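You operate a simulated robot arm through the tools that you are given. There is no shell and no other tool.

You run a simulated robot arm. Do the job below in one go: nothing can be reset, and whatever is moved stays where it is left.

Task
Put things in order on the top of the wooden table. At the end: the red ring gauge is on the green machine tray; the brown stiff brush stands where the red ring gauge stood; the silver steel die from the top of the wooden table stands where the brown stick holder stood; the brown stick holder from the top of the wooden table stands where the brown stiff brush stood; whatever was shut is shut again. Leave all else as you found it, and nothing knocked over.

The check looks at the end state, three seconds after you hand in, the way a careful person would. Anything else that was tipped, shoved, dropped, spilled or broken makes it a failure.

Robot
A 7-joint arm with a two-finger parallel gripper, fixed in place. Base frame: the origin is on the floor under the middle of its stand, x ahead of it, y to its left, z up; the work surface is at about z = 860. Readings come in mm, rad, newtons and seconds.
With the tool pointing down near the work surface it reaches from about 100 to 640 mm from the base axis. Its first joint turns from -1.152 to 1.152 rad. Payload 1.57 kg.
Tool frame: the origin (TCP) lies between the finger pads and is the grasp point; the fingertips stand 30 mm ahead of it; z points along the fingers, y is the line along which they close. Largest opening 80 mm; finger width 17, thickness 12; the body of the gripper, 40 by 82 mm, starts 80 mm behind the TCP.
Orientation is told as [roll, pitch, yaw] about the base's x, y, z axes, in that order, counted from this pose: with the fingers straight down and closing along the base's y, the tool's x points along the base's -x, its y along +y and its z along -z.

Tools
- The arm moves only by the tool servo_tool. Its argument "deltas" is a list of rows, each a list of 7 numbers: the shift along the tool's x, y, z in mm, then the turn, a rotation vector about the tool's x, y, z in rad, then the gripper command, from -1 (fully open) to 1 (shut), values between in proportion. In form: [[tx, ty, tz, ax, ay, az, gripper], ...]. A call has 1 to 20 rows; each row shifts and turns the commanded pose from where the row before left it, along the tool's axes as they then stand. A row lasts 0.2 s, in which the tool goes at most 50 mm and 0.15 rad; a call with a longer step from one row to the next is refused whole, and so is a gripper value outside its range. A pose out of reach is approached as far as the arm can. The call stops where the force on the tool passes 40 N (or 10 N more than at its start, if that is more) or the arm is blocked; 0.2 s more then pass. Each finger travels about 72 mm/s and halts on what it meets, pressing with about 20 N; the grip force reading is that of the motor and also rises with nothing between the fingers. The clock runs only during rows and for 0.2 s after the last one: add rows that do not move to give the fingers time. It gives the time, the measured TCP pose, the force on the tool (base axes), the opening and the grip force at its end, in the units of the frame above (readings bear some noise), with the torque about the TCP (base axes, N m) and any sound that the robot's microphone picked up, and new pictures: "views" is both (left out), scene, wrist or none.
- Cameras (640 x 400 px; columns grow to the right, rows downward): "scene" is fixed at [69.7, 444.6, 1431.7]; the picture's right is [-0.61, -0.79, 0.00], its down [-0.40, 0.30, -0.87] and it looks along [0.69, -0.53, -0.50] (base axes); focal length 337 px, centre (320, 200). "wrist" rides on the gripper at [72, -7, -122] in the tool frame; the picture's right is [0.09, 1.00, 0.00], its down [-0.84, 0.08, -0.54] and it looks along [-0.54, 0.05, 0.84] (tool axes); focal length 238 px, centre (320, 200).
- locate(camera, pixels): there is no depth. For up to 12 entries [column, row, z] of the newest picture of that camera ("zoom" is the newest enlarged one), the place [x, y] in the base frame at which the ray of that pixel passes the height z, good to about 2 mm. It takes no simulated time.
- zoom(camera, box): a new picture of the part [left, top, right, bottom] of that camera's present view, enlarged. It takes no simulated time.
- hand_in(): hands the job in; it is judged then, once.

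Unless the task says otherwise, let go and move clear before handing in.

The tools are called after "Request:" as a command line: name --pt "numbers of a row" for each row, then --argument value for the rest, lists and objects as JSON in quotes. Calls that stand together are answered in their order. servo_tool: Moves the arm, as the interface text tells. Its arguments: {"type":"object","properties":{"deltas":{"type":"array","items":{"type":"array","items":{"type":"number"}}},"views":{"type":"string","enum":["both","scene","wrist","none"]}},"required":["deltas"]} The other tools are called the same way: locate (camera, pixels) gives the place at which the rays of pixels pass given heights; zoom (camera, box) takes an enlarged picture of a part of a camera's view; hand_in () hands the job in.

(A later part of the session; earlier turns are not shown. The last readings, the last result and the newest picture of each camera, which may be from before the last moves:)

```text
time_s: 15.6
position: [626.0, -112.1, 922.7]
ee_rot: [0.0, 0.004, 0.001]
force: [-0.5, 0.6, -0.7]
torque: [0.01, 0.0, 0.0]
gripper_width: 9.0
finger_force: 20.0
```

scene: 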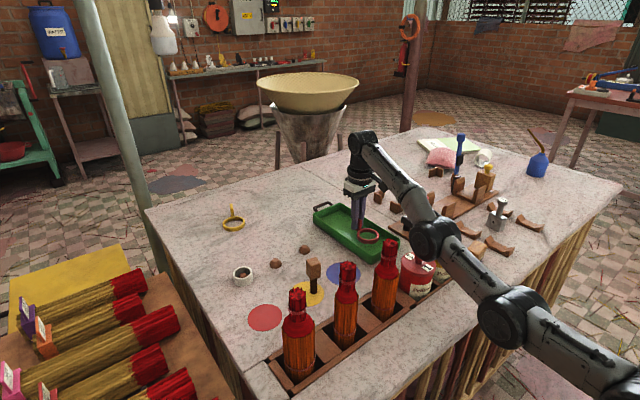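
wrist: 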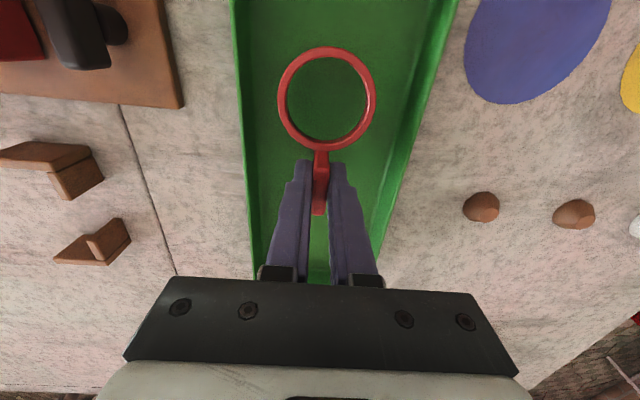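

It settled at (626,−112,923), so the command follows the clipped pose. I'll shift back ~14 mm toward the base and lower gently to the tray floor.

Request:
servo_tool --pt "7 1 4 0 0 0 1" --pt "7 1 4 0 0 0 1" --pt "0 0 4 0 0 0 1" --pt "0 0 0 0 0 0 1"

```text
time_s: 16.6
position: [627.4, -115.3, 914.1]
ee_rot: [0.0, 0.001, -0.001]
force: [0.4, 0.1, -0.8]
torque: [0.0, -0.01, -0.02]
gripper_width: 9.0
finger_force: 19.7
out of reach, approached as far as the arm can: row 1, 2
```

scene: 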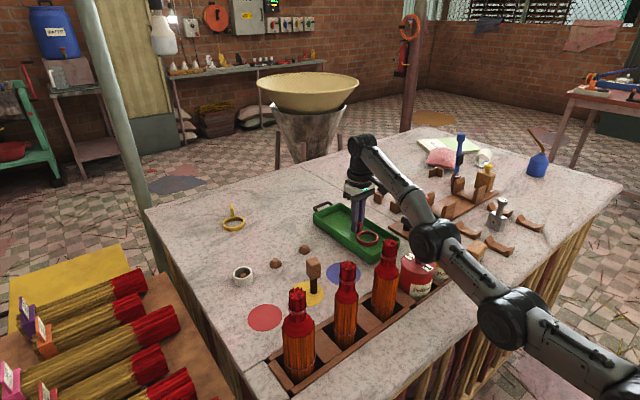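
wrist: 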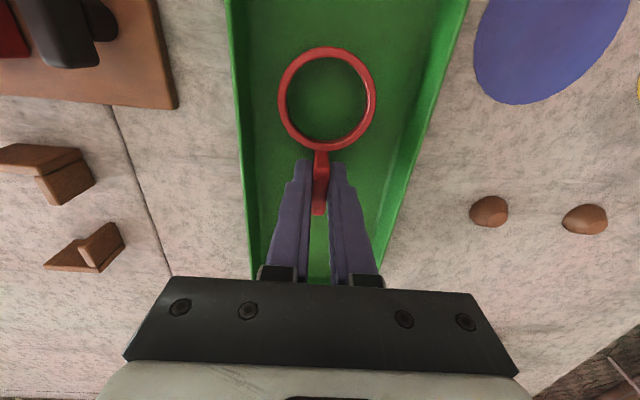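

The ring is over the tray floor with clear margins on both sides; I'll just lower straight down in small steps until it rests.

Request:
servo_tool --pt "0 0 4 0 0 0 1" --pt "0 0 3 0 0 0 1" --pt "0 0 0 0 0 0 1"

```text
time_s: 17.4
position: [628.5, -115.2, 906.9]
ee_rot: [0.001, 0.001, 0.0]
force: [-1.6, -0.3, 4.1]
torque: [0.04, -0.04, 0.04]
gripper_width: 9.3
finger_force: 20.2
```

scene: 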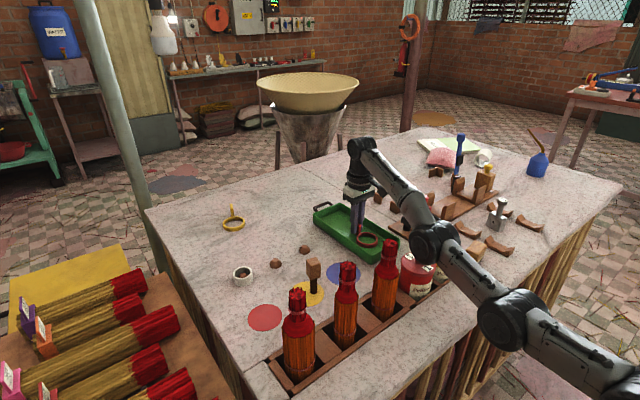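
wrist: 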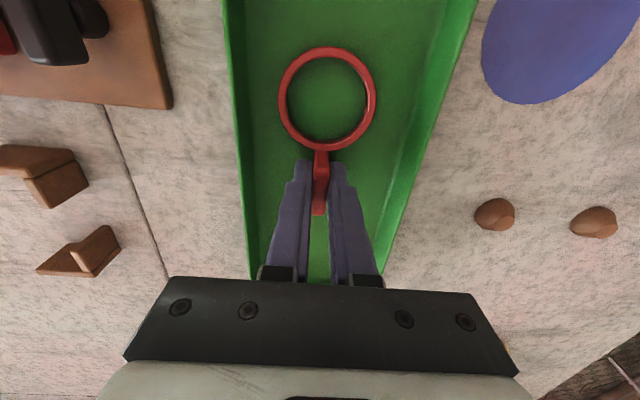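

Contact force of ~4 N upward shows the ring rests on the tray floor. I'll open only to ~30 mm (the walls are near), then lift away.

Request:
servo_tool --pt "0 0 0 0 0 0 0.3" --pt "0 0 0 0 0 0 0.3" --pt "0 0 0 0 0 0 0.3" --pt "0 0 -15 0 0 0 0.3" --pt "0 0 -25 0 0 0 0.3" --pt "0 0 -30 0 0 0 0.3"

```text
time_s: 18.8
position: [625.3, -113.8, 976.2]
ee_rot: [0.0, 0.001, 0.0]
force: [-0.5, 0.8, 1.0]
torque: [0.0, 0.0, 0.0]
gripper_width: 28.0
finger_force: 0.0
```

scene: 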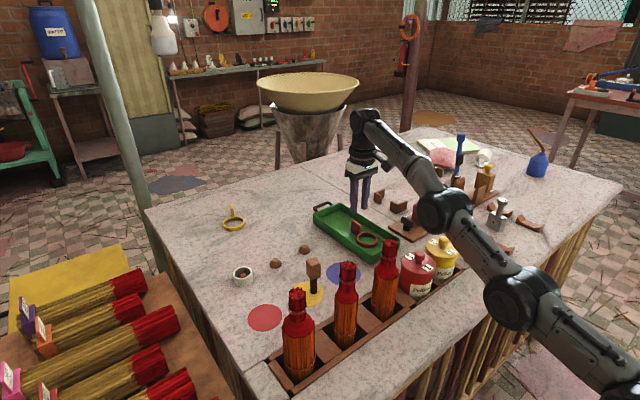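
wrist: 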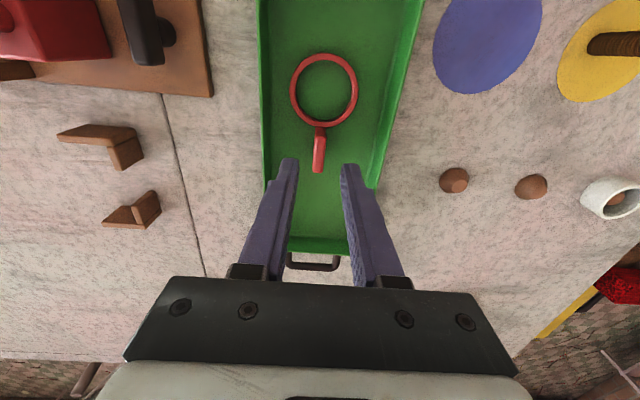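

The ring gauge now stands in the tray (wrist (322,100)). Next I retreat upward and back, toward the brush, for a close look at it.

Request:
servo_tool --pt "35 -5 -20 0 0 0 0" --pt "35 -10 -30 0 0 0 -0.5" --pt "40 -20 -30 0 0 0 -1" --pt "40 -25 -30 0 0 0 -1" --pt "40 -25 -10 0 0 0 -1" --pt "40 -25 0 0 0 0 -1" --pt "40 -25 0 0 0 0 -1" --pt "40 -25 0 0 0 0 -1" --pt "20 -15 0 0 0 0 -1" --pt "0 0 0 0 0 0 -1"

```text
refused: row 3 steps farther than a row can; nothing moved
```

Request:
servo_tool --pt "35 -5 -20 0 0 0 0" --pt "30 -10 -30 0 0 0 -0.5" --pt "30 -20 -30 0 0 0 -1" --pt "30 -20 -30 0 0 0 -1" --pt "38 -25 -10 0 0 0 -1" --pt "40 -25 0 0 0 0 -1" --pt "40 -25 0 0 0 0 -1" --pt "40 -25 0 0 0 0 -1" --pt "40 -20 0 0 0 0 -1" --pt "12 -5 0 0 0 0 -1" --pt "0 0 0 0 0 0 -1"

```text
time_s: 21.2
position: [330.6, -302.3, 1093.4]
ee_rot: [0.0, 0.0, 0.001]
force: [-0.9, 0.5, 0.2]
torque: [0.0, -0.01, 0.01]
gripper_width: 79.7
finger_force: 0.2
out of reach, approached as far as the arm can: row 1, 2, 3
```

scene: 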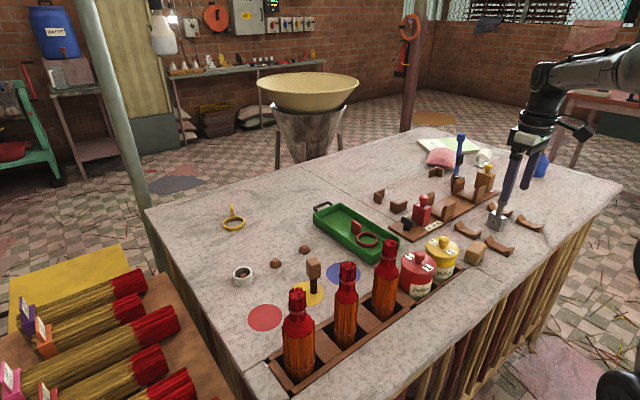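
wrist: 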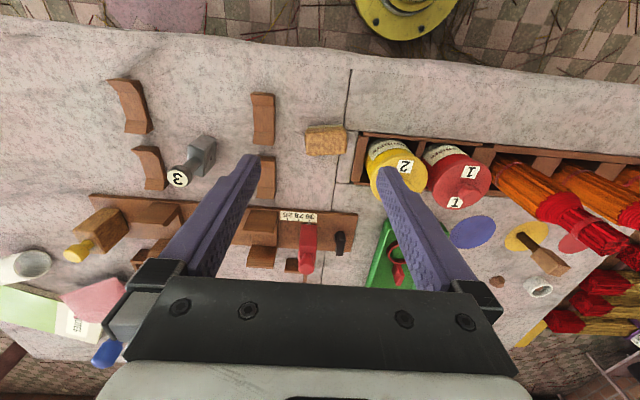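

From (331,−302) I see the brush at wrist (326,140) and the die at (195,160). I'll zoom on both for exact geometry, with scene views to triangulate.

Request:
zoom --camera "wrist" --box '[290, 110, 370, 170]'

Request:
zoom --camera "wrist" --box '[150, 110, 250, 200]'

Request:
zoom --camera "scene" --box '[445, 225, 505, 275]'

Request:
zoom --camera "scene" --box '[465, 190, 555, 260]'

```text
6.67 times, centred on (330, 140) of wrist
```

zoom: 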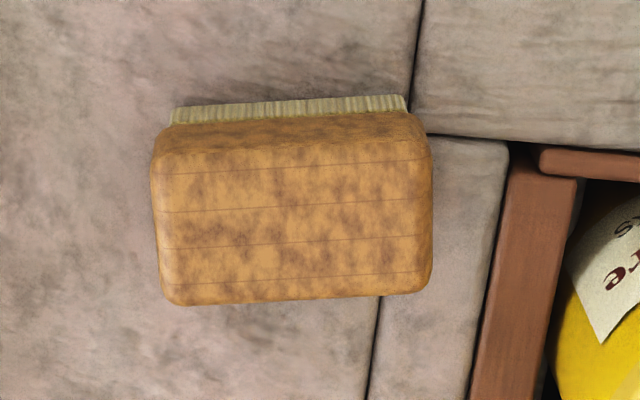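

```text
4.44 times, centred on (200, 155) of wrist
```

zoom: 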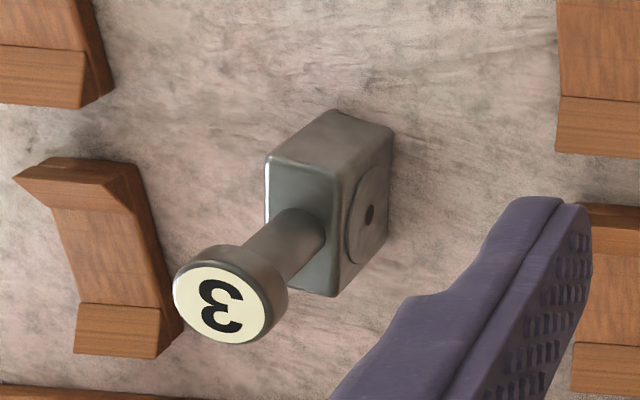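

```text
8.00 times, centred on (475, 250) of scene
```

zoom: 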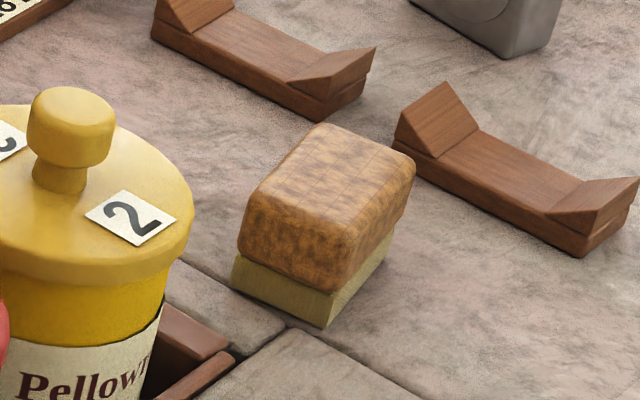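

```text
5.71 times, centred on (510, 225) of scene
```

zoom: 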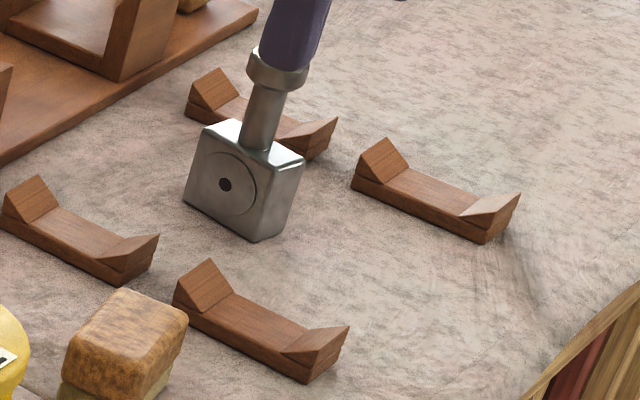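

I'll locate the brush's corners and the die's key points from both cameras.

Request:
locate --camera "wrist" --pixels '[[306.3, 155.4, 900], [346.5, 153.5, 900], [305.7, 133.3, 900], [346.2, 131, 900], [307.8, 128, 860], [343, 124.6, 860], [306.3, 155.4, 890], [346.5, 153.5, 890]]'

Request:
locate --camera "scene" --pixels '[[464, 260.6, 860], [475.4, 265.9, 860], [483.75, 254.4, 860], [474.75, 240.6, 900], [487.1, 244.4, 900], [465, 249, 900], [474.75, 240.6, 890], [487.1, 244.4, 890]]'

Request:
locate --camera "wrist" --pixels '[[178.7, 178.5, 960], [178.7, 178.5, 950], [178.7, 178.5, 970], [188.5, 147, 910], [202.5, 176, 910], [203.5, 135, 860], [217, 138.5, 860]]'

Request:
locate --camera "scene" --pixels '[[487, 225, 860], [498.5, 231.5, 860], [505, 219, 905], [487.5, 215, 905], [494.5, 210, 905], [498, 222, 905]]'

```text
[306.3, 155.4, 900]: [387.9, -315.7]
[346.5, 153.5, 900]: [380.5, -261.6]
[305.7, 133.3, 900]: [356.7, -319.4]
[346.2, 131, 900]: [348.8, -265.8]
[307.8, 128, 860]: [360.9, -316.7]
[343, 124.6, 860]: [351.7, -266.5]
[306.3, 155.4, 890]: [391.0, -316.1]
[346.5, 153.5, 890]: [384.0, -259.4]
```

```text
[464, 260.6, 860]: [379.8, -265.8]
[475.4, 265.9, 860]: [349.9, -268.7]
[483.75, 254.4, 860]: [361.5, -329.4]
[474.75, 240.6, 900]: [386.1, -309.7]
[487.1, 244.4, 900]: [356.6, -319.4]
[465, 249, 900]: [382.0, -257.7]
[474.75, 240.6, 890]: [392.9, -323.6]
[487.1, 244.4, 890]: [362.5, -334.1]
```

```text
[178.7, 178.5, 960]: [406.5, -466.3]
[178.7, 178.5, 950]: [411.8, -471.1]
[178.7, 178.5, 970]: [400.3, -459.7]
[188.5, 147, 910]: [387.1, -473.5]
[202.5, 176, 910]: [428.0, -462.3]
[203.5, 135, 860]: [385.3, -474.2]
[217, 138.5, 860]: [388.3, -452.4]
```

```text
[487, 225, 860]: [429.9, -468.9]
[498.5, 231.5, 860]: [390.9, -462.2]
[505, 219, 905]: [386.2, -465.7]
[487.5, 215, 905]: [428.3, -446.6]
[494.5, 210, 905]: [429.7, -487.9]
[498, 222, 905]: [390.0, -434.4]
```

The brush top is at z≈900, centred at ≈(369,−290), 56×32 mm, turned about +0.14 rad; the die's knob top is ≈(406,−466) at z≈960. I'll check the jar knob heights since the gripper works next to the yellow jar.

Request:
locate --camera "wrist" --pixels '[[472, 172, 950], [472, 172, 970], [472, 172, 930]]'

Request:
locate --camera "scene" --pixels '[[420, 254, 950], [420, 254, 970], [420, 254, 930], [443, 239, 950], [443, 239, 970]]'

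Request:
zoom --camera "wrist" --box '[340, 120, 520, 230]'

```text
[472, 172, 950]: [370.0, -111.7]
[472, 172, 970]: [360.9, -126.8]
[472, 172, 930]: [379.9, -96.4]
```

```text
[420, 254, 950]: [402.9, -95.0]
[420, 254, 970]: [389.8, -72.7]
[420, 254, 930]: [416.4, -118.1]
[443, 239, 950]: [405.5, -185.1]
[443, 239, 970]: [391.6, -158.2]
```

```text
3.56 times, centred on (430, 175) of wrist
```

zoom: 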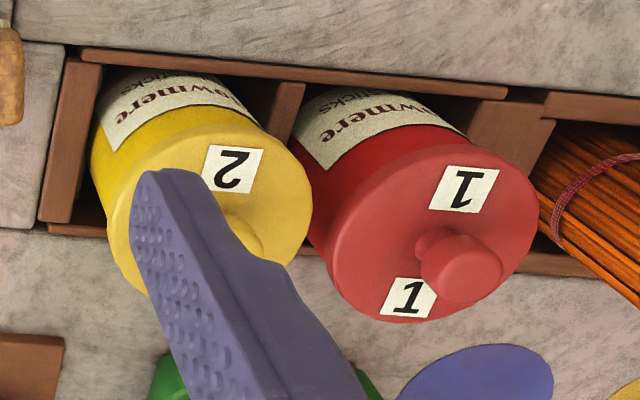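

Knob heights near the jar are close to where the camera would sit if turned that way, so I'll turn so the camera lies on the −y side (yaw ≈ +1.71). Rotating in place at this safe height first.

Request:
servo_tool --pt "0 0 0 0 0 -0.1422 -1" --pt "0 0 0 0 0 -0.1422 -1" --pt "0 0 0 0 0 -0.1422 -1" --pt "0 0 0 0 0 -0.1422 -1" --pt "0 0 0 0 0 -0.1422 -1" --pt "0 0 0 0 0 -0.1422 -1" --pt "0 0 0 0 0 -0.1422 -1" --pt "0 0 0 0 0 -0.1422 -1" --pt "0 0 0 0 0 -0.1422 -1" --pt "0 0 0 0 0 -0.1422 -1" --pt "0 0 0 0 0 -0.1422 -1" --pt "0 0 0 0 0 -0.1422 -1" --pt "0 0 0 0 0 0 -1"

```text
time_s: 24.0
position: [329.2, -301.4, 1094.7]
ee_rot: [-0.002, -0.001, 1.709]
force: [0.5, 0.3, 0.2]
torque: [0.01, -0.02, 0.0]
gripper_width: 80.0
finger_force: 0.0
```

scene: 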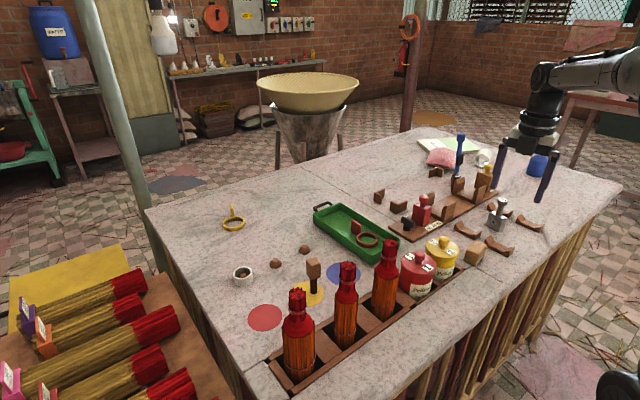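
wrist: 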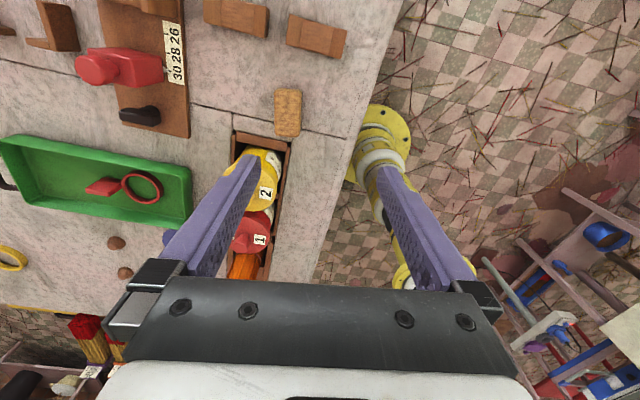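

Rotation worked (yaw 1.709). Now I'll move over the brush at (369,−290) and descend partway.

Request:
servo_tool --pt "-6 -41 0 0 0 0 -1" --pt "0 0 40 0 0 0 -1" --pt "0 0 40 0 0 0 -1" --pt "0 0 40 0 0 0 -1" --pt "0 0 20 0 0 0 -1" --pt "0 0 0 0 0 0 -1"

```text
time_s: 25.4
position: [368.6, -291.4, 952.2]
ee_rot: [0.0, 0.0, 1.706]
force: [-0.3, 0.3, -0.5]
torque: [-0.02, -0.01, 0.05]
gripper_width: 79.9
finger_force: 0.0
```

scene: 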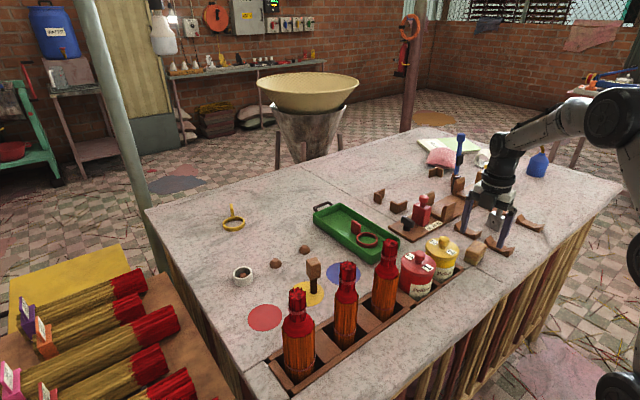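
wrist: 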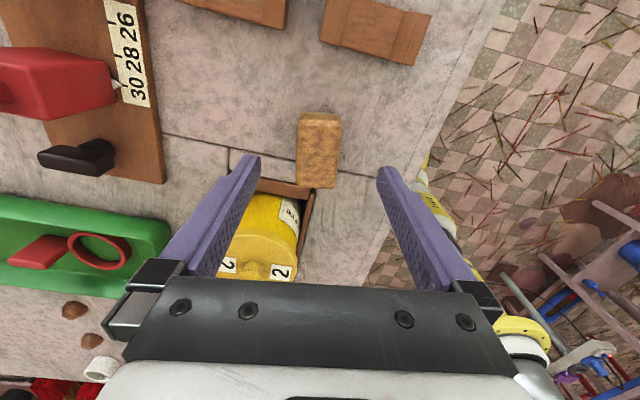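

The brush at wrist (319,150) is centred and squared between the fingers. I'll verify its centre with locate before going down.

Request:
locate --camera "wrist" --pixels '[[299, 120, 900], [341, 122, 900], [296, 182, 900], [335, 187, 900], [318, 152, 900]]'

Request:
zoom --camera "wrist" --box '[220, 90, 400, 220]'

```text
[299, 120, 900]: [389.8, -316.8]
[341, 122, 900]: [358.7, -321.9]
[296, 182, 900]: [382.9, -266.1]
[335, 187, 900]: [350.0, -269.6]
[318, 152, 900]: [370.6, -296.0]
```

```text
3.08 times, centred on (310, 155) of wrist
```

zoom: 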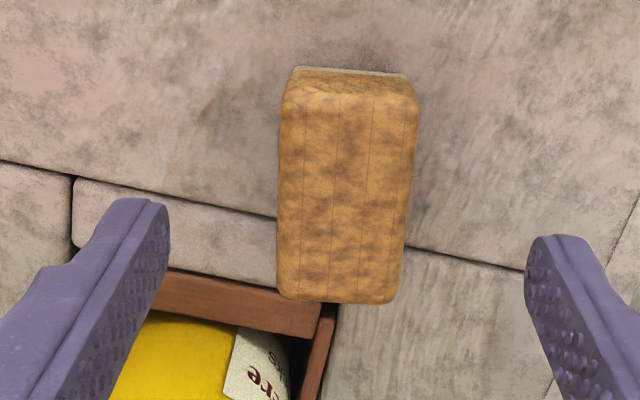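

The brush centre is ≈(370,−292), matching the tool. Descending to z≈897 and closing on the wood.

Request:
servo_tool --pt "0 0 25 0 0 0 -1" --pt "0 0 20 0 0 0 -1" --pt "0 0 9 0 0 0 -1" --pt "0 0 0 0 0 0 -1" --pt "0 0 0 0 0 0 1" --pt "0 0 0 0 0 0 1" --pt "0 0 0 0 0 0 1" --pt "0 0 0 0 0 0 1"

```text
time_s: 27.2
position: [367.8, -292.2, 899.1]
ee_rot: [0.0, 0.0, 1.707]
force: [0.4, -0.2, -0.3]
torque: [-0.01, 0.01, 0.03]
gripper_width: 33.3
finger_force: 19.7
```

scene: 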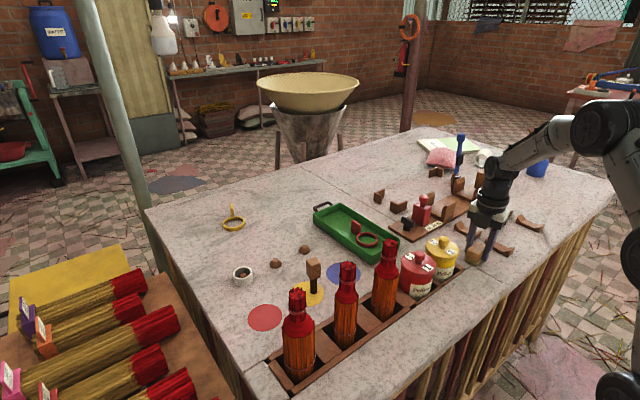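
wrist: 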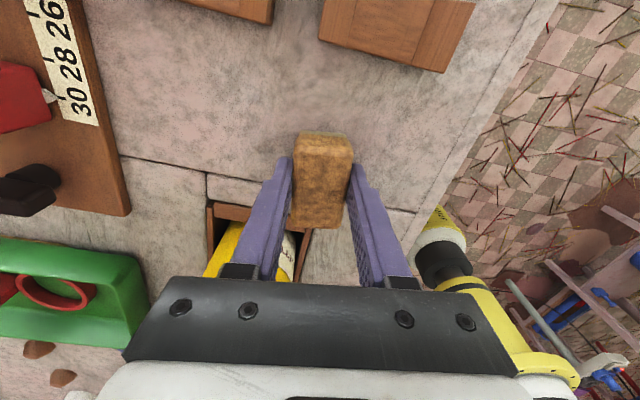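

The brush is gripped (33 mm). Lifting it straight up, well over the jars and bundles.

Request:
servo_tool --pt "0 0 -12 0 0 0 1" --pt "0 0 -30 0 0 0 1" --pt "0 0 -40 0 0 0 1" --pt "0 0 -40 0 0 0 1" --pt "0 0 -40 0 0 0 1" --pt "0 0 -33 0 0 0 1" --pt "0 0 0 0 0 0 1"

```text
time_s: 28.8
position: [370.5, -290.3, 1096.8]
ee_rot: [0.001, -0.001, 1.709]
force: [0.3, -0.9, -0.6]
torque: [-0.02, 0.0, 0.01]
gripper_width: 33.4
finger_force: 19.7
```

scene: 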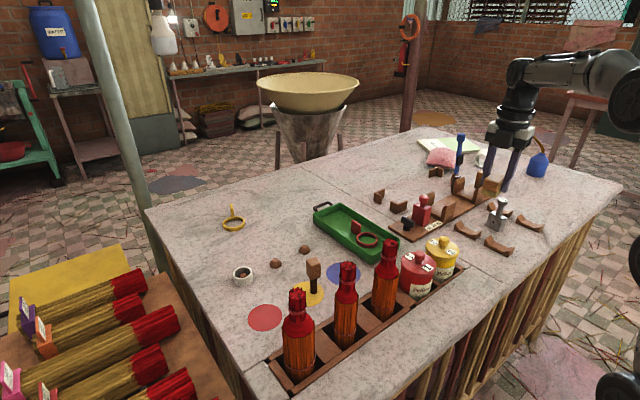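
wrist: 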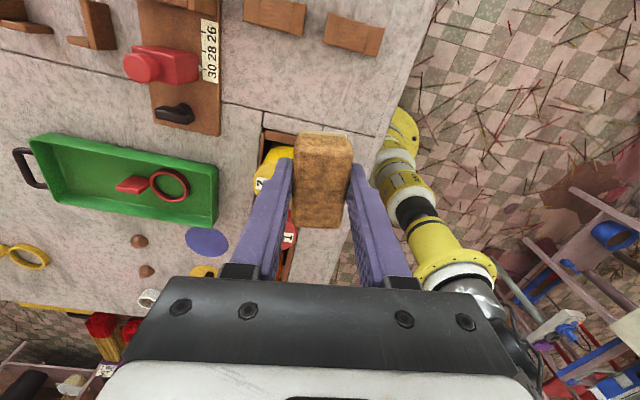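

The brush is held firmly and clear at z≈1097. I'll swing it out past the jars and bundles toward (500,−50), then over the red disc.

Request:
servo_tool --pt "-31.7 -23.4 0 0 0 0 1" --pt "-31.7 -23.4 0 0 0 0 1" --pt "-31.7 -23.4 0 0 0 0 1" --pt "-31.7 -23.4 0 0 0 0 1" --pt "-31.7 -23.4 0 0 0 0 1" --pt "-31.7 -23.4 0 0 0 0 1" --pt "-31.7 -23.4 0 0 0 0 1" --pt "-34.75 -8.8 0 0 0 0 1" --pt "-34.75 -8.8 0 0 0 0 1" --pt "-34.75 -8.8 0 0 0 0 1" --pt "-34.75 -8.8 0 0 0 0 1" --pt "-34.75 -8.8 0 0 0 0 1" --pt "-34.75 -8.8 0 0 0 0 1" --pt "-34.75 -8.8 0 0 0 0 1" --pt "-34.75 -8.8 0 0 0 0 1" --pt "0 0 0 0 0 0 1"

```text
time_s: 32.2
position: [532.2, 235.6, 1093.6]
ee_rot: [-0.001, 0.001, 1.706]
force: [0.2, -0.7, -1.1]
torque: [-0.02, -0.03, 0.01]
gripper_width: 33.2
finger_force: 20.3
```

scene: 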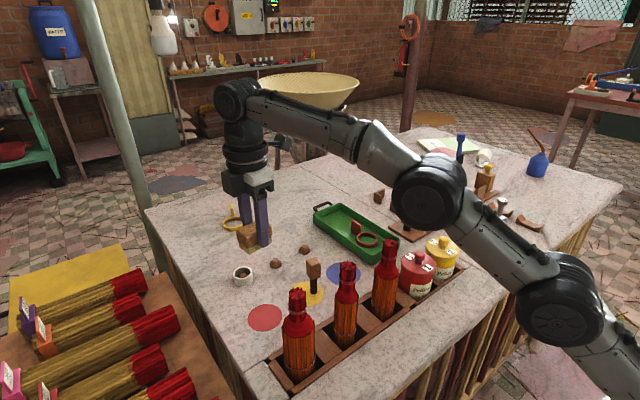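
wrist: 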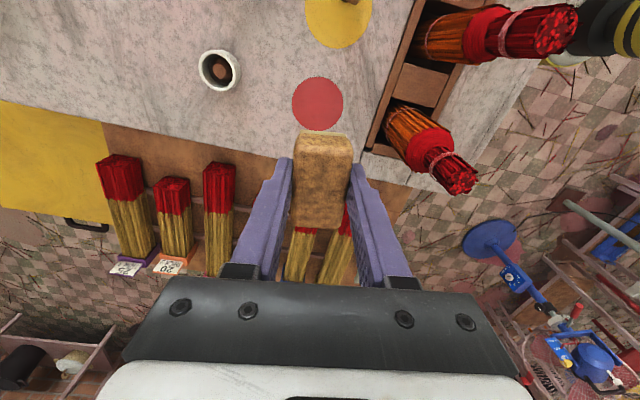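

I'm over the red disc at (532,236) with the brush held. Descending to just above the table.

Request:
servo_tool --pt "0 0 40 0 0 0 1" --pt "0 0 40 0 0 0 1" --pt "0 0 40 0 0 0 1" --pt "0 0 35 0 0 0 1" --pt "0 0 20 0 0 0 1" --pt "0 0 10 0 0 0 1" --pt "0 0 0 0 0 0 1"

```text
time_s: 33.8
position: [531.8, 236.8, 910.4]
ee_rot: [0.001, 0.001, 1.706]
force: [0.3, -0.2, -1.0]
torque: [0.02, -0.02, -0.01]
gripper_width: 33.5
finger_force: 20.1
```

scene: 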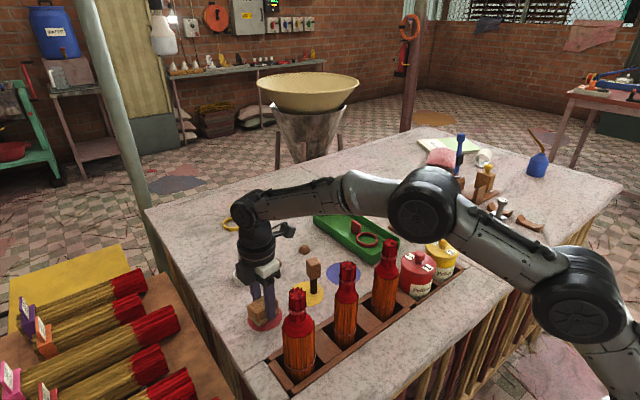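
wrist: 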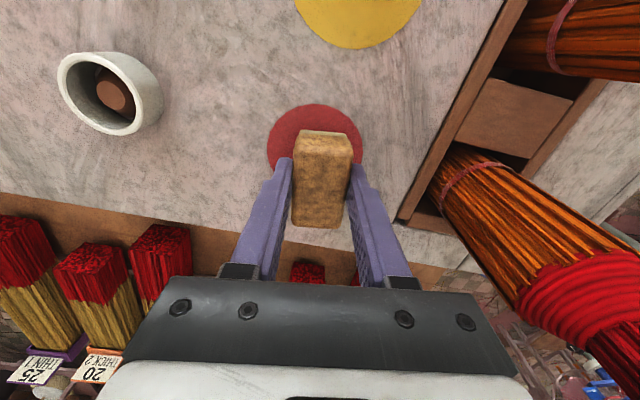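

The brush is centred over the disc about 11 mm up. Lowering in small steps until contact.

Request:
servo_tool --pt "0 0 5 0 0 0 1" --pt "0 0 3 0 0 0 1" --pt "0 0 2 0 0 0 1" --pt "0 0 1 0 0 0 1" --pt "0 0 0 0 0 0 1"

```text
time_s: 35.0
position: [531.7, 236.7, 899.5]
ee_rot: [-0.002, -0.001, 1.706]
force: [-1.6, 0.4, 4.6]
torque: [-0.1, 0.1, -0.03]
gripper_width: 33.3
finger_force: 19.7
```

scene: 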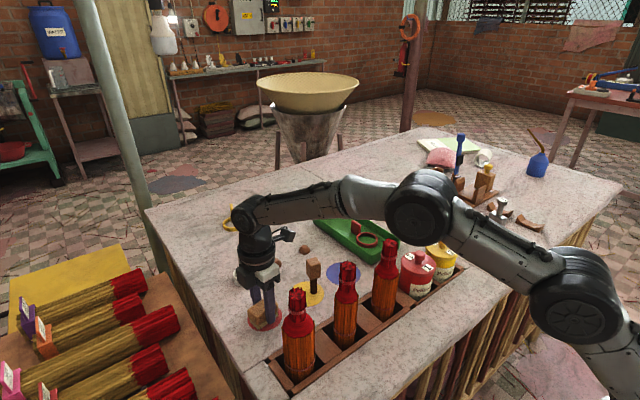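
wrist: 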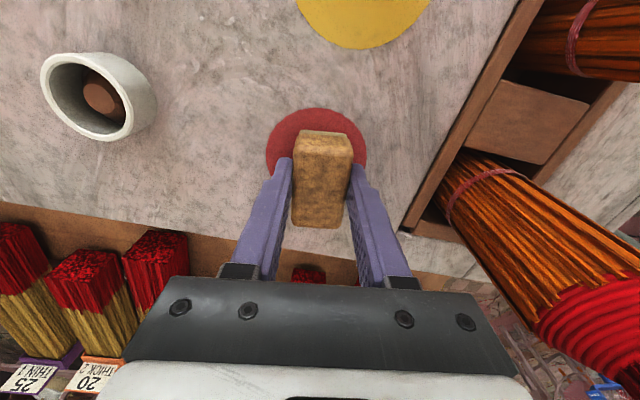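

The brush touches the table (force ≈+4.6 N). Releasing and lifting away.

Request:
servo_tool --pt "0 0 0 0 0 0 -0.4" --pt "0 0 0 0 0 0 -0.7" --pt "0 0 0 0 0 0 -0.7" --pt "0 0 -15 0 0 0 -0.7" --pt "0 0 -30 0 0 0 -0.7" --pt "0 0 -35 0 0 0 -0.7" --pt "0 0 -35 0 0 0 -1" --pt "0 0 -20 0 0 0 -1"

```text
time_s: 36.8
position: [531.8, 236.0, 1032.8]
ee_rot: [0.001, -0.001, 1.708]
force: [-0.3, -0.3, 1.1]
torque: [-0.01, 0.01, 0.0]
gripper_width: 80.1
finger_force: 0.1
```

scene: 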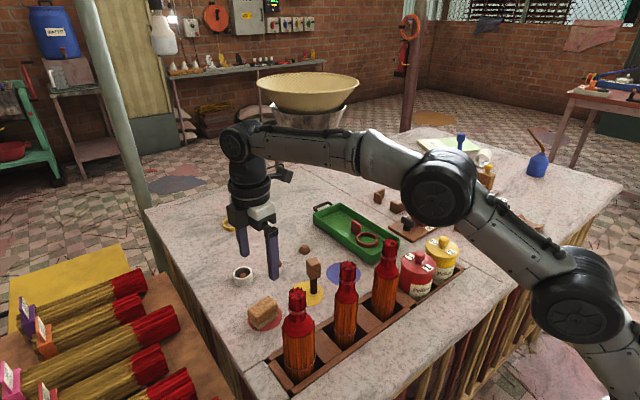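
wrist: 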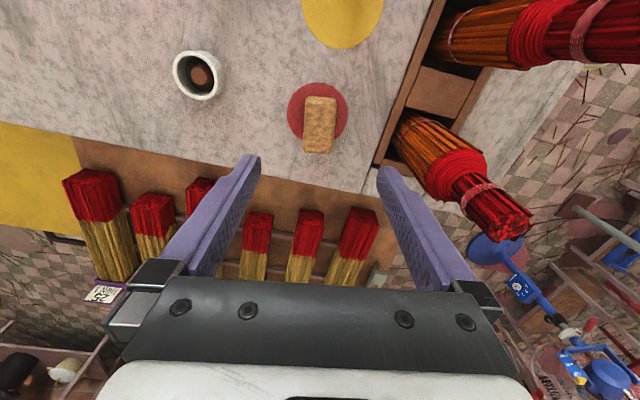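

The brush stands upright on the red disc (wrist (319,124)). Next, I move over to where the wrist camera sees the stick holder well, squaring the yaw to 1.571 since its block looks aligned with the base axes.

Request:
locate --camera "wrist" --pixels '[[305, 103, 900], [335, 103, 900], [303, 152, 900], [332, 152, 900]]'

Request:
servo_tool --pt "0 0 -25 0 0 0 -1" --pt "37.8 5.6 0 0 0 0 -1" --pt "37.8 5.6 0 0 0 0 -1" --pt "37.8 5.6 0 0 0 0 -1" --pt "37.8 5.6 0 0 0 0 -1" --pt "37.8 5.6 0 0 0 0 -1" --pt "0 0 0 0 0 0.137 -1" --pt "0 0 0 0 0 0 -1"

```text
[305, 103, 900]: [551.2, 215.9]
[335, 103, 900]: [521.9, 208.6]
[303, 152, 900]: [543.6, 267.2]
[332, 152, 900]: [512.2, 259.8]
```

```text
time_s: 38.6
position: [530.6, 45.3, 1058.7]
ee_rot: [0.0, 0.0, 1.57]
force: [0.2, 0.1, -0.1]
torque: [-0.02, -0.02, 0.02]
gripper_width: 79.8
finger_force: 0.1
```

scene: 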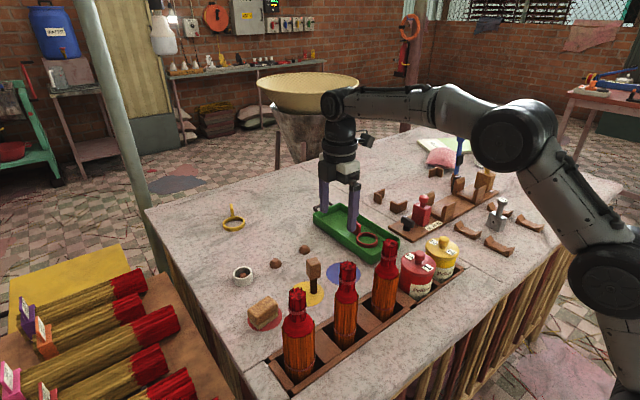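
wrist: 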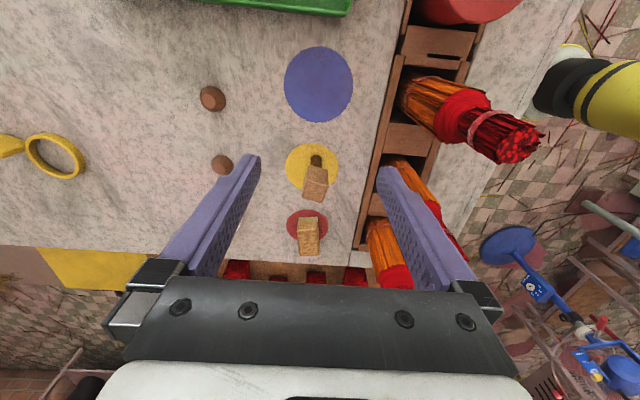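

The brush top averages to (532,238), right on the disc. Now a zoom on the stick holder at wrist (315,180).

Request:
zoom --camera "wrist" --box '[275, 130, 355, 220]'

Request:
zoom --camera "scene" --box '[285, 250, 340, 310]'

```text
4.44 times, centred on (315, 175) of wrist
```

zoom: 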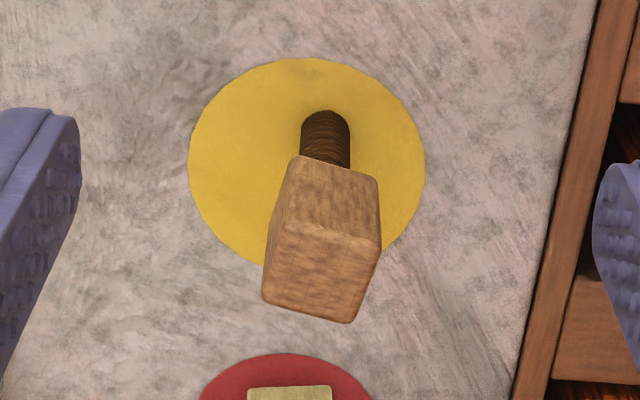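

```text
6.67 times, centred on (312, 280) of scene
```

zoom: 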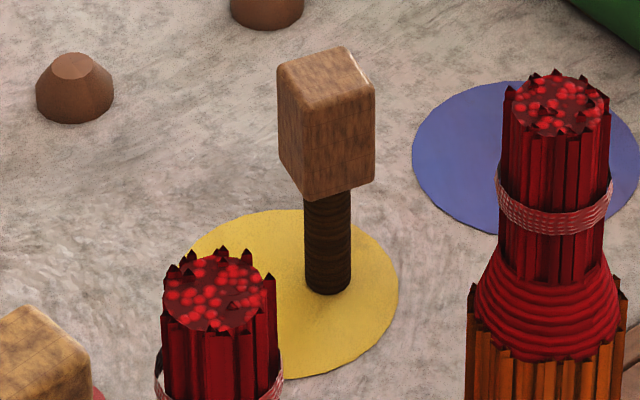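

The block's top is a rotated square; I'll locate its four top corners and the stem's foot.

Request:
locate --camera "wrist" --pixels '[[309.4, 180.6, 948], [328.5, 185.8, 948], [322.2, 202.5, 948], [302.2, 197.1, 948], [316.4, 158, 860], [311.9, 166, 860], [289, 166, 860], [335.4, 165, 860]]'

Request:
locate --camera "scene" --pixels '[[307, 261, 948], [316.9, 257.3, 948], [321.5, 264, 948], [311, 267.3, 948], [314.7, 293, 860], [314.7, 292, 860]]'

```text
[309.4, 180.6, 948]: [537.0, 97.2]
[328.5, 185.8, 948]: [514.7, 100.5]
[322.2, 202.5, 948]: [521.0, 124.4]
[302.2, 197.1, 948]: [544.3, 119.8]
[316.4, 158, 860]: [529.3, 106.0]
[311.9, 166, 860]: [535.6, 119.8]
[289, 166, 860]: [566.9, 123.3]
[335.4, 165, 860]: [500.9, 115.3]
```

```text
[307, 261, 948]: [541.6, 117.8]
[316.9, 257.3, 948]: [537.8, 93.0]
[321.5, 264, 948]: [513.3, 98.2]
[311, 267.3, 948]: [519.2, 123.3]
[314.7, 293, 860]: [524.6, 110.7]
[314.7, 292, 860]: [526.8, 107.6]
```

Block centre ≈(528.5,109.5), ~24 mm square, turned ≈−0.21 rad, top z≈948. Before gripping, I'll check the vacated brush spot for seams or ledges where the narrow stem must stand.

Request:
zoom --camera "scene" --box '[435, 220, 525, 290]'

Request:
servo_tool --pt "0 0 0 0 0 0.1 -1" --pt "0 0 0 0 0 0.11 -1" --pt "0 0 0 0 0 0 -1" --views "wrist"

```text
5.71 times, centred on (480, 255) of scene
```

zoom: 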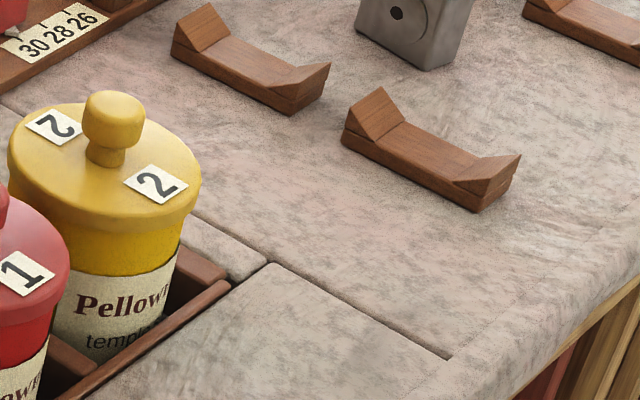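

```text
time_s: 39.4
position: [529.7, 44.4, 1058.9]
ee_rot: [-0.003, -0.001, 1.357]
force: [-1.3, 0.2, 0.2]
torque: [0.0, 0.02, -0.01]
gripper_width: 80.3
finger_force: 0.1
```

wrist: 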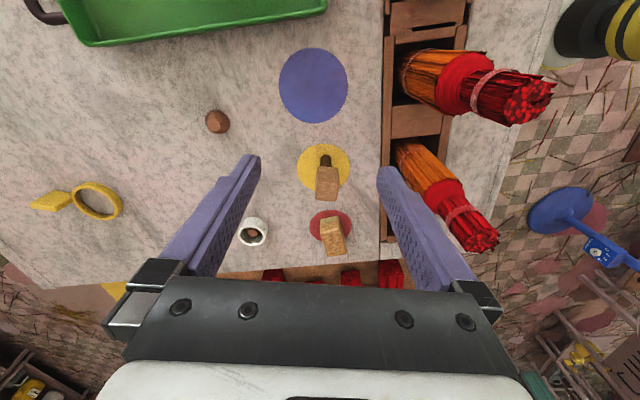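

Yaw is now 1.357 and the stick holder looks square to the fingers. I'll map the slab seams near the brush spot so the stem lands on flat stone.

Request:
locate --camera "scene" --pixels '[[459, 257.6, 860], [470.9, 265.9, 860], [485.3, 273.9, 860], [501.9, 282.7, 860], [464, 261, 860]]'

Request:
zoom --camera "wrist" --box '[285, 130, 365, 270]'

```text
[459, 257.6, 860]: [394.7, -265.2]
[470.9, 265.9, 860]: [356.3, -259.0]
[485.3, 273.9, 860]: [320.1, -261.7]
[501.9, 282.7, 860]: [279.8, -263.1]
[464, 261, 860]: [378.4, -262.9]
```

```text
2.86 times, centred on (325, 200) of wrist
```

zoom: 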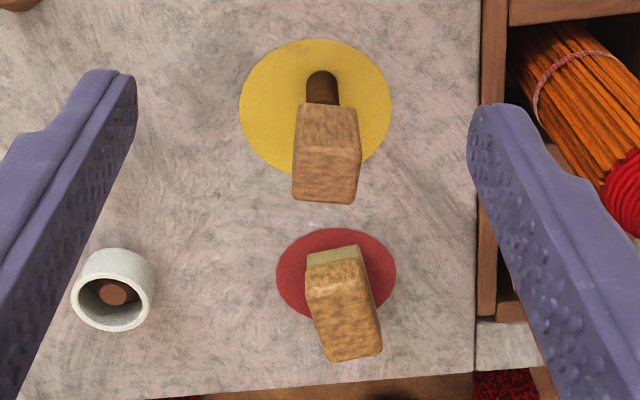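

The seam runs along y≈−262, so (370,−292) is flat stone. Moving over the stick holder at (528.5,109.5) and descending until the tips are about level with its top.

Request:
servo_tool --pt "-31.6 7.5 0 0 0 0 -1" --pt "-31.6 7.5 0 0 0 0 -1" --pt "0 0 35 0 0 0 -1" --pt "0 0 30 0 0 0 -1" --pt "0 0 10 0 0 0 -1" --pt "0 0 0 0 0 0 -1"

```text
time_s: 40.8
position: [532.2, 110.9, 981.7]
ee_rot: [0.0, -0.001, 1.358]
force: [0.2, 0.5, -0.9]
torque: [-0.01, 0.05, -0.04]
gripper_width: 80.2
finger_force: 0.1
```

scene: 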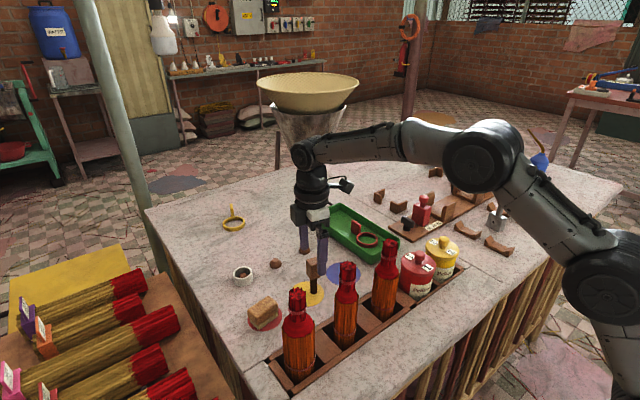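
wrist: 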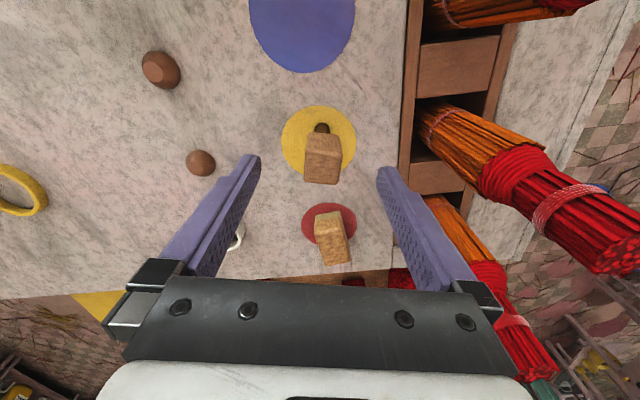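

The block sits at wrist (322,165), roughly mid-way between the fingers. I'll verify the offset precisely.

Request:
zoom --camera "wrist" --box '[290, 110, 355, 195]'

Request:
locate --camera "wrist" --pixels '[[306, 158, 948], [341, 160, 948], [338, 184, 948], [305, 182, 948], [322, 129, 860]]'

```text
4.71 times, centred on (322, 152) of wrist
```

zoom: 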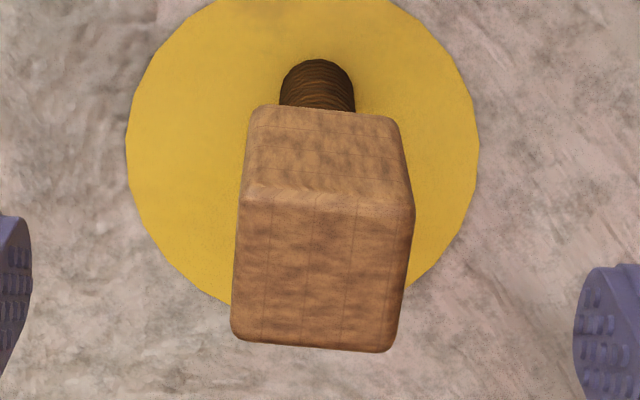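

```text
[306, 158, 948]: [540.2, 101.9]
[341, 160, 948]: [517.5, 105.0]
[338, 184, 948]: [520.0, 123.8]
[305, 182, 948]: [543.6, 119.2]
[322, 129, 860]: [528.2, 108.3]
```

The block centre is ≈(530,110), within 2 mm of the tool and square to it. Descending to z≈925 and closing gently.

Request:
servo_tool --pt "0 1 25 0 0 0 -1" --pt "0 0 20 0 0 0 -1" --pt "0 0 11 0 0 0 -1" --pt "0 0 0 0 0 0 -0.2" --pt "0 0 0 0 0 0 0" --pt "0 0 0 0 0 0 0.2" --pt "0 0 0 0 0 0 1" --pt "0 0 0 0 0 0 1" --pt "0 0 0 0 0 0 1"

```text
time_s: 42.8
position: [528.2, 111.3, 926.7]
ee_rot: [0.0, 0.0, 1.359]
force: [-0.7, -0.2, -0.1]
torque: [0.0, 0.06, -0.01]
gripper_width: 25.3
finger_force: 19.9
```

scene: 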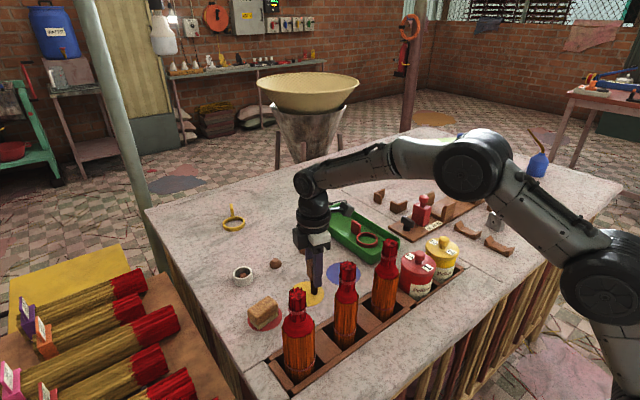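
wrist: 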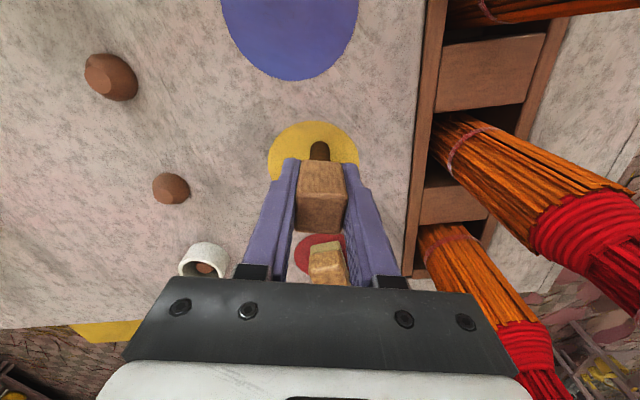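

The stick holder is held (25.3 mm) and upright. Lifting it to z≈1110, clear of everything.

Request:
servo_tool --pt "0 0 -10 0 0 0 1" --pt "0 0 -25 0 0 0 1" --pt "0 0 -35 0 0 0 1" --pt "0 0 -40 0 0 0 1" --pt "0 0 -40 0 0 0 1" --pt "0 0 -35 0 0 0 1" --pt "0 0 0 0 0 0 1"

```text
time_s: 44.4
position: [526.8, 113.6, 1114.7]
ee_rot: [-0.001, 0.002, 1.359]
force: [-0.7, 0.3, -0.5]
torque: [-0.03, -0.01, -0.02]
gripper_width: 25.1
finger_force: 20.1
```

scene: 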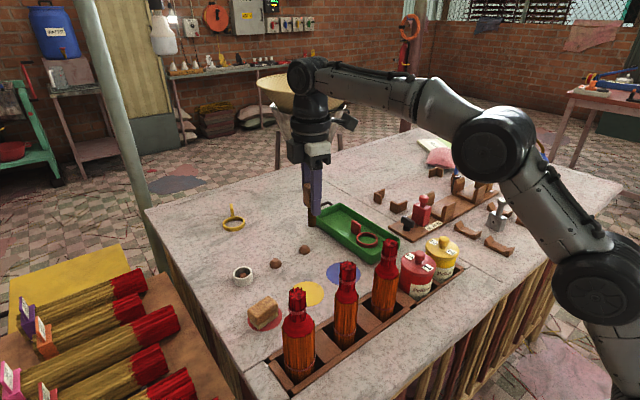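
wrist: 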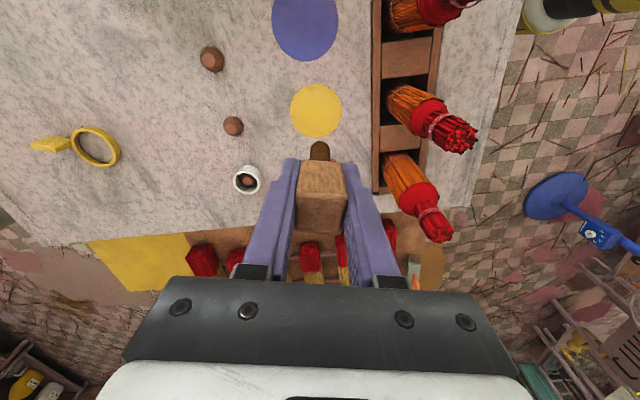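

The stick holder hangs clear and the yellow disc is vacated. I'll carry it diagonally to the brush's old spot.

Request:
locate --camera "wrist" --pixels '[[316, 110, 860], [305, 28, 860]]'

Request:
servo_tool --pt "35.6 5.9 0 0 0 0 1" --pt "35.6 5.9 0 0 0 0 1" --pt "35.6 5.9 0 0 0 0 1" --pt "35.6 5.9 0 0 0 0 1" --pt "35.6 5.9 0 0 0 0 1" --pt "35.6 5.9 0 0 0 0 1" --pt "35.6 5.9 0 0 0 0 1" --pt "35.6 5.9 0 0 0 0 1" --pt "35.6 5.9 0 0 0 0 1" --pt "35.6 5.9 0 0 0 0 1" --pt "35.6 5.9 0 0 0 0 1" --pt "35.6 5.9 0 0 0 0 1" --pt "0 0 0 0 0 0 1"

```text
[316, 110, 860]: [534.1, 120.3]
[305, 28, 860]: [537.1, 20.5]
```

```text
time_s: 47.2
position: [369.4, -295.2, 1113.5]
ee_rot: [0.001, 0.001, 1.36]
force: [-0.3, 0.2, 0.4]
torque: [0.0, -0.02, -0.01]
gripper_width: 25.2
finger_force: 19.8
```

scene: 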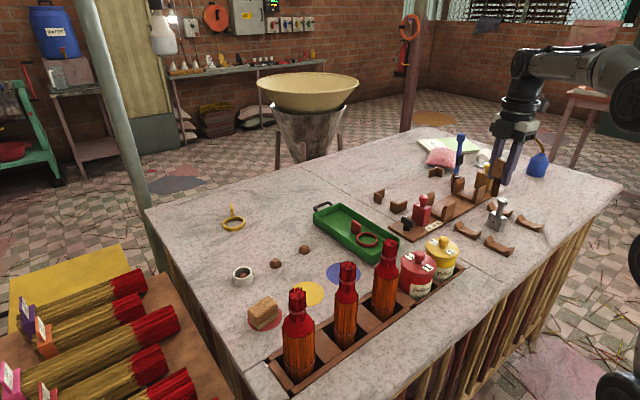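
wrist: 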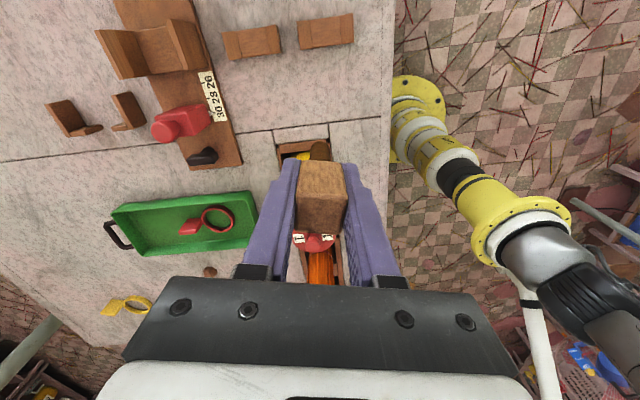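

I'm over the old brush spot; the stem foot sits ~3 mm behind the TCP in y, so I'll nudge +5 mm in y and descend to ~10 mm above the table.

Request:
servo_tool --pt "-5 1 20 0 0 0 1" --pt "0 0 40 0 0 0 1" --pt "0 0 40 0 0 0 1" --pt "0 0 40 0 0 0 1" --pt "0 0 25 0 0 0 1" --pt "0 0 10 0 0 0 1" --pt "0 0 0 0 0 0 1"

```text
time_s: 48.8
position: [369.7, -286.5, 937.5]
ee_rot: [-0.002, -0.001, 1.361]
force: [-0.4, 0.3, -0.1]
torque: [0.01, -0.01, 0.04]
gripper_width: 25.6
finger_force: 19.9
```

scene: 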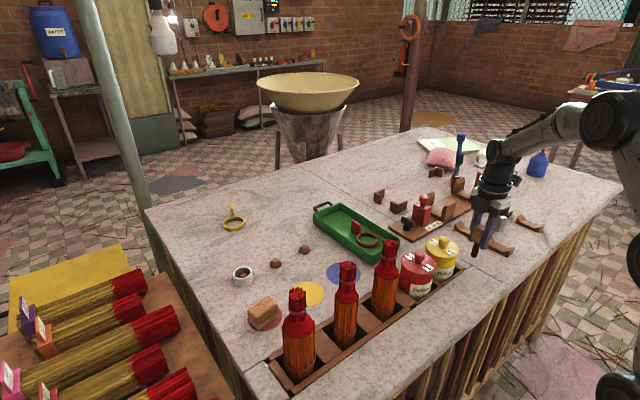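
wrist: 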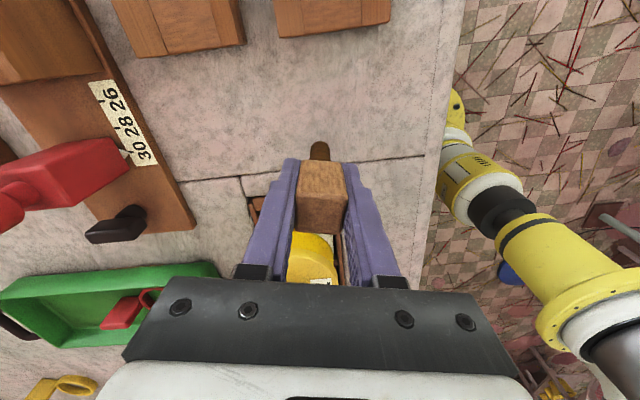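

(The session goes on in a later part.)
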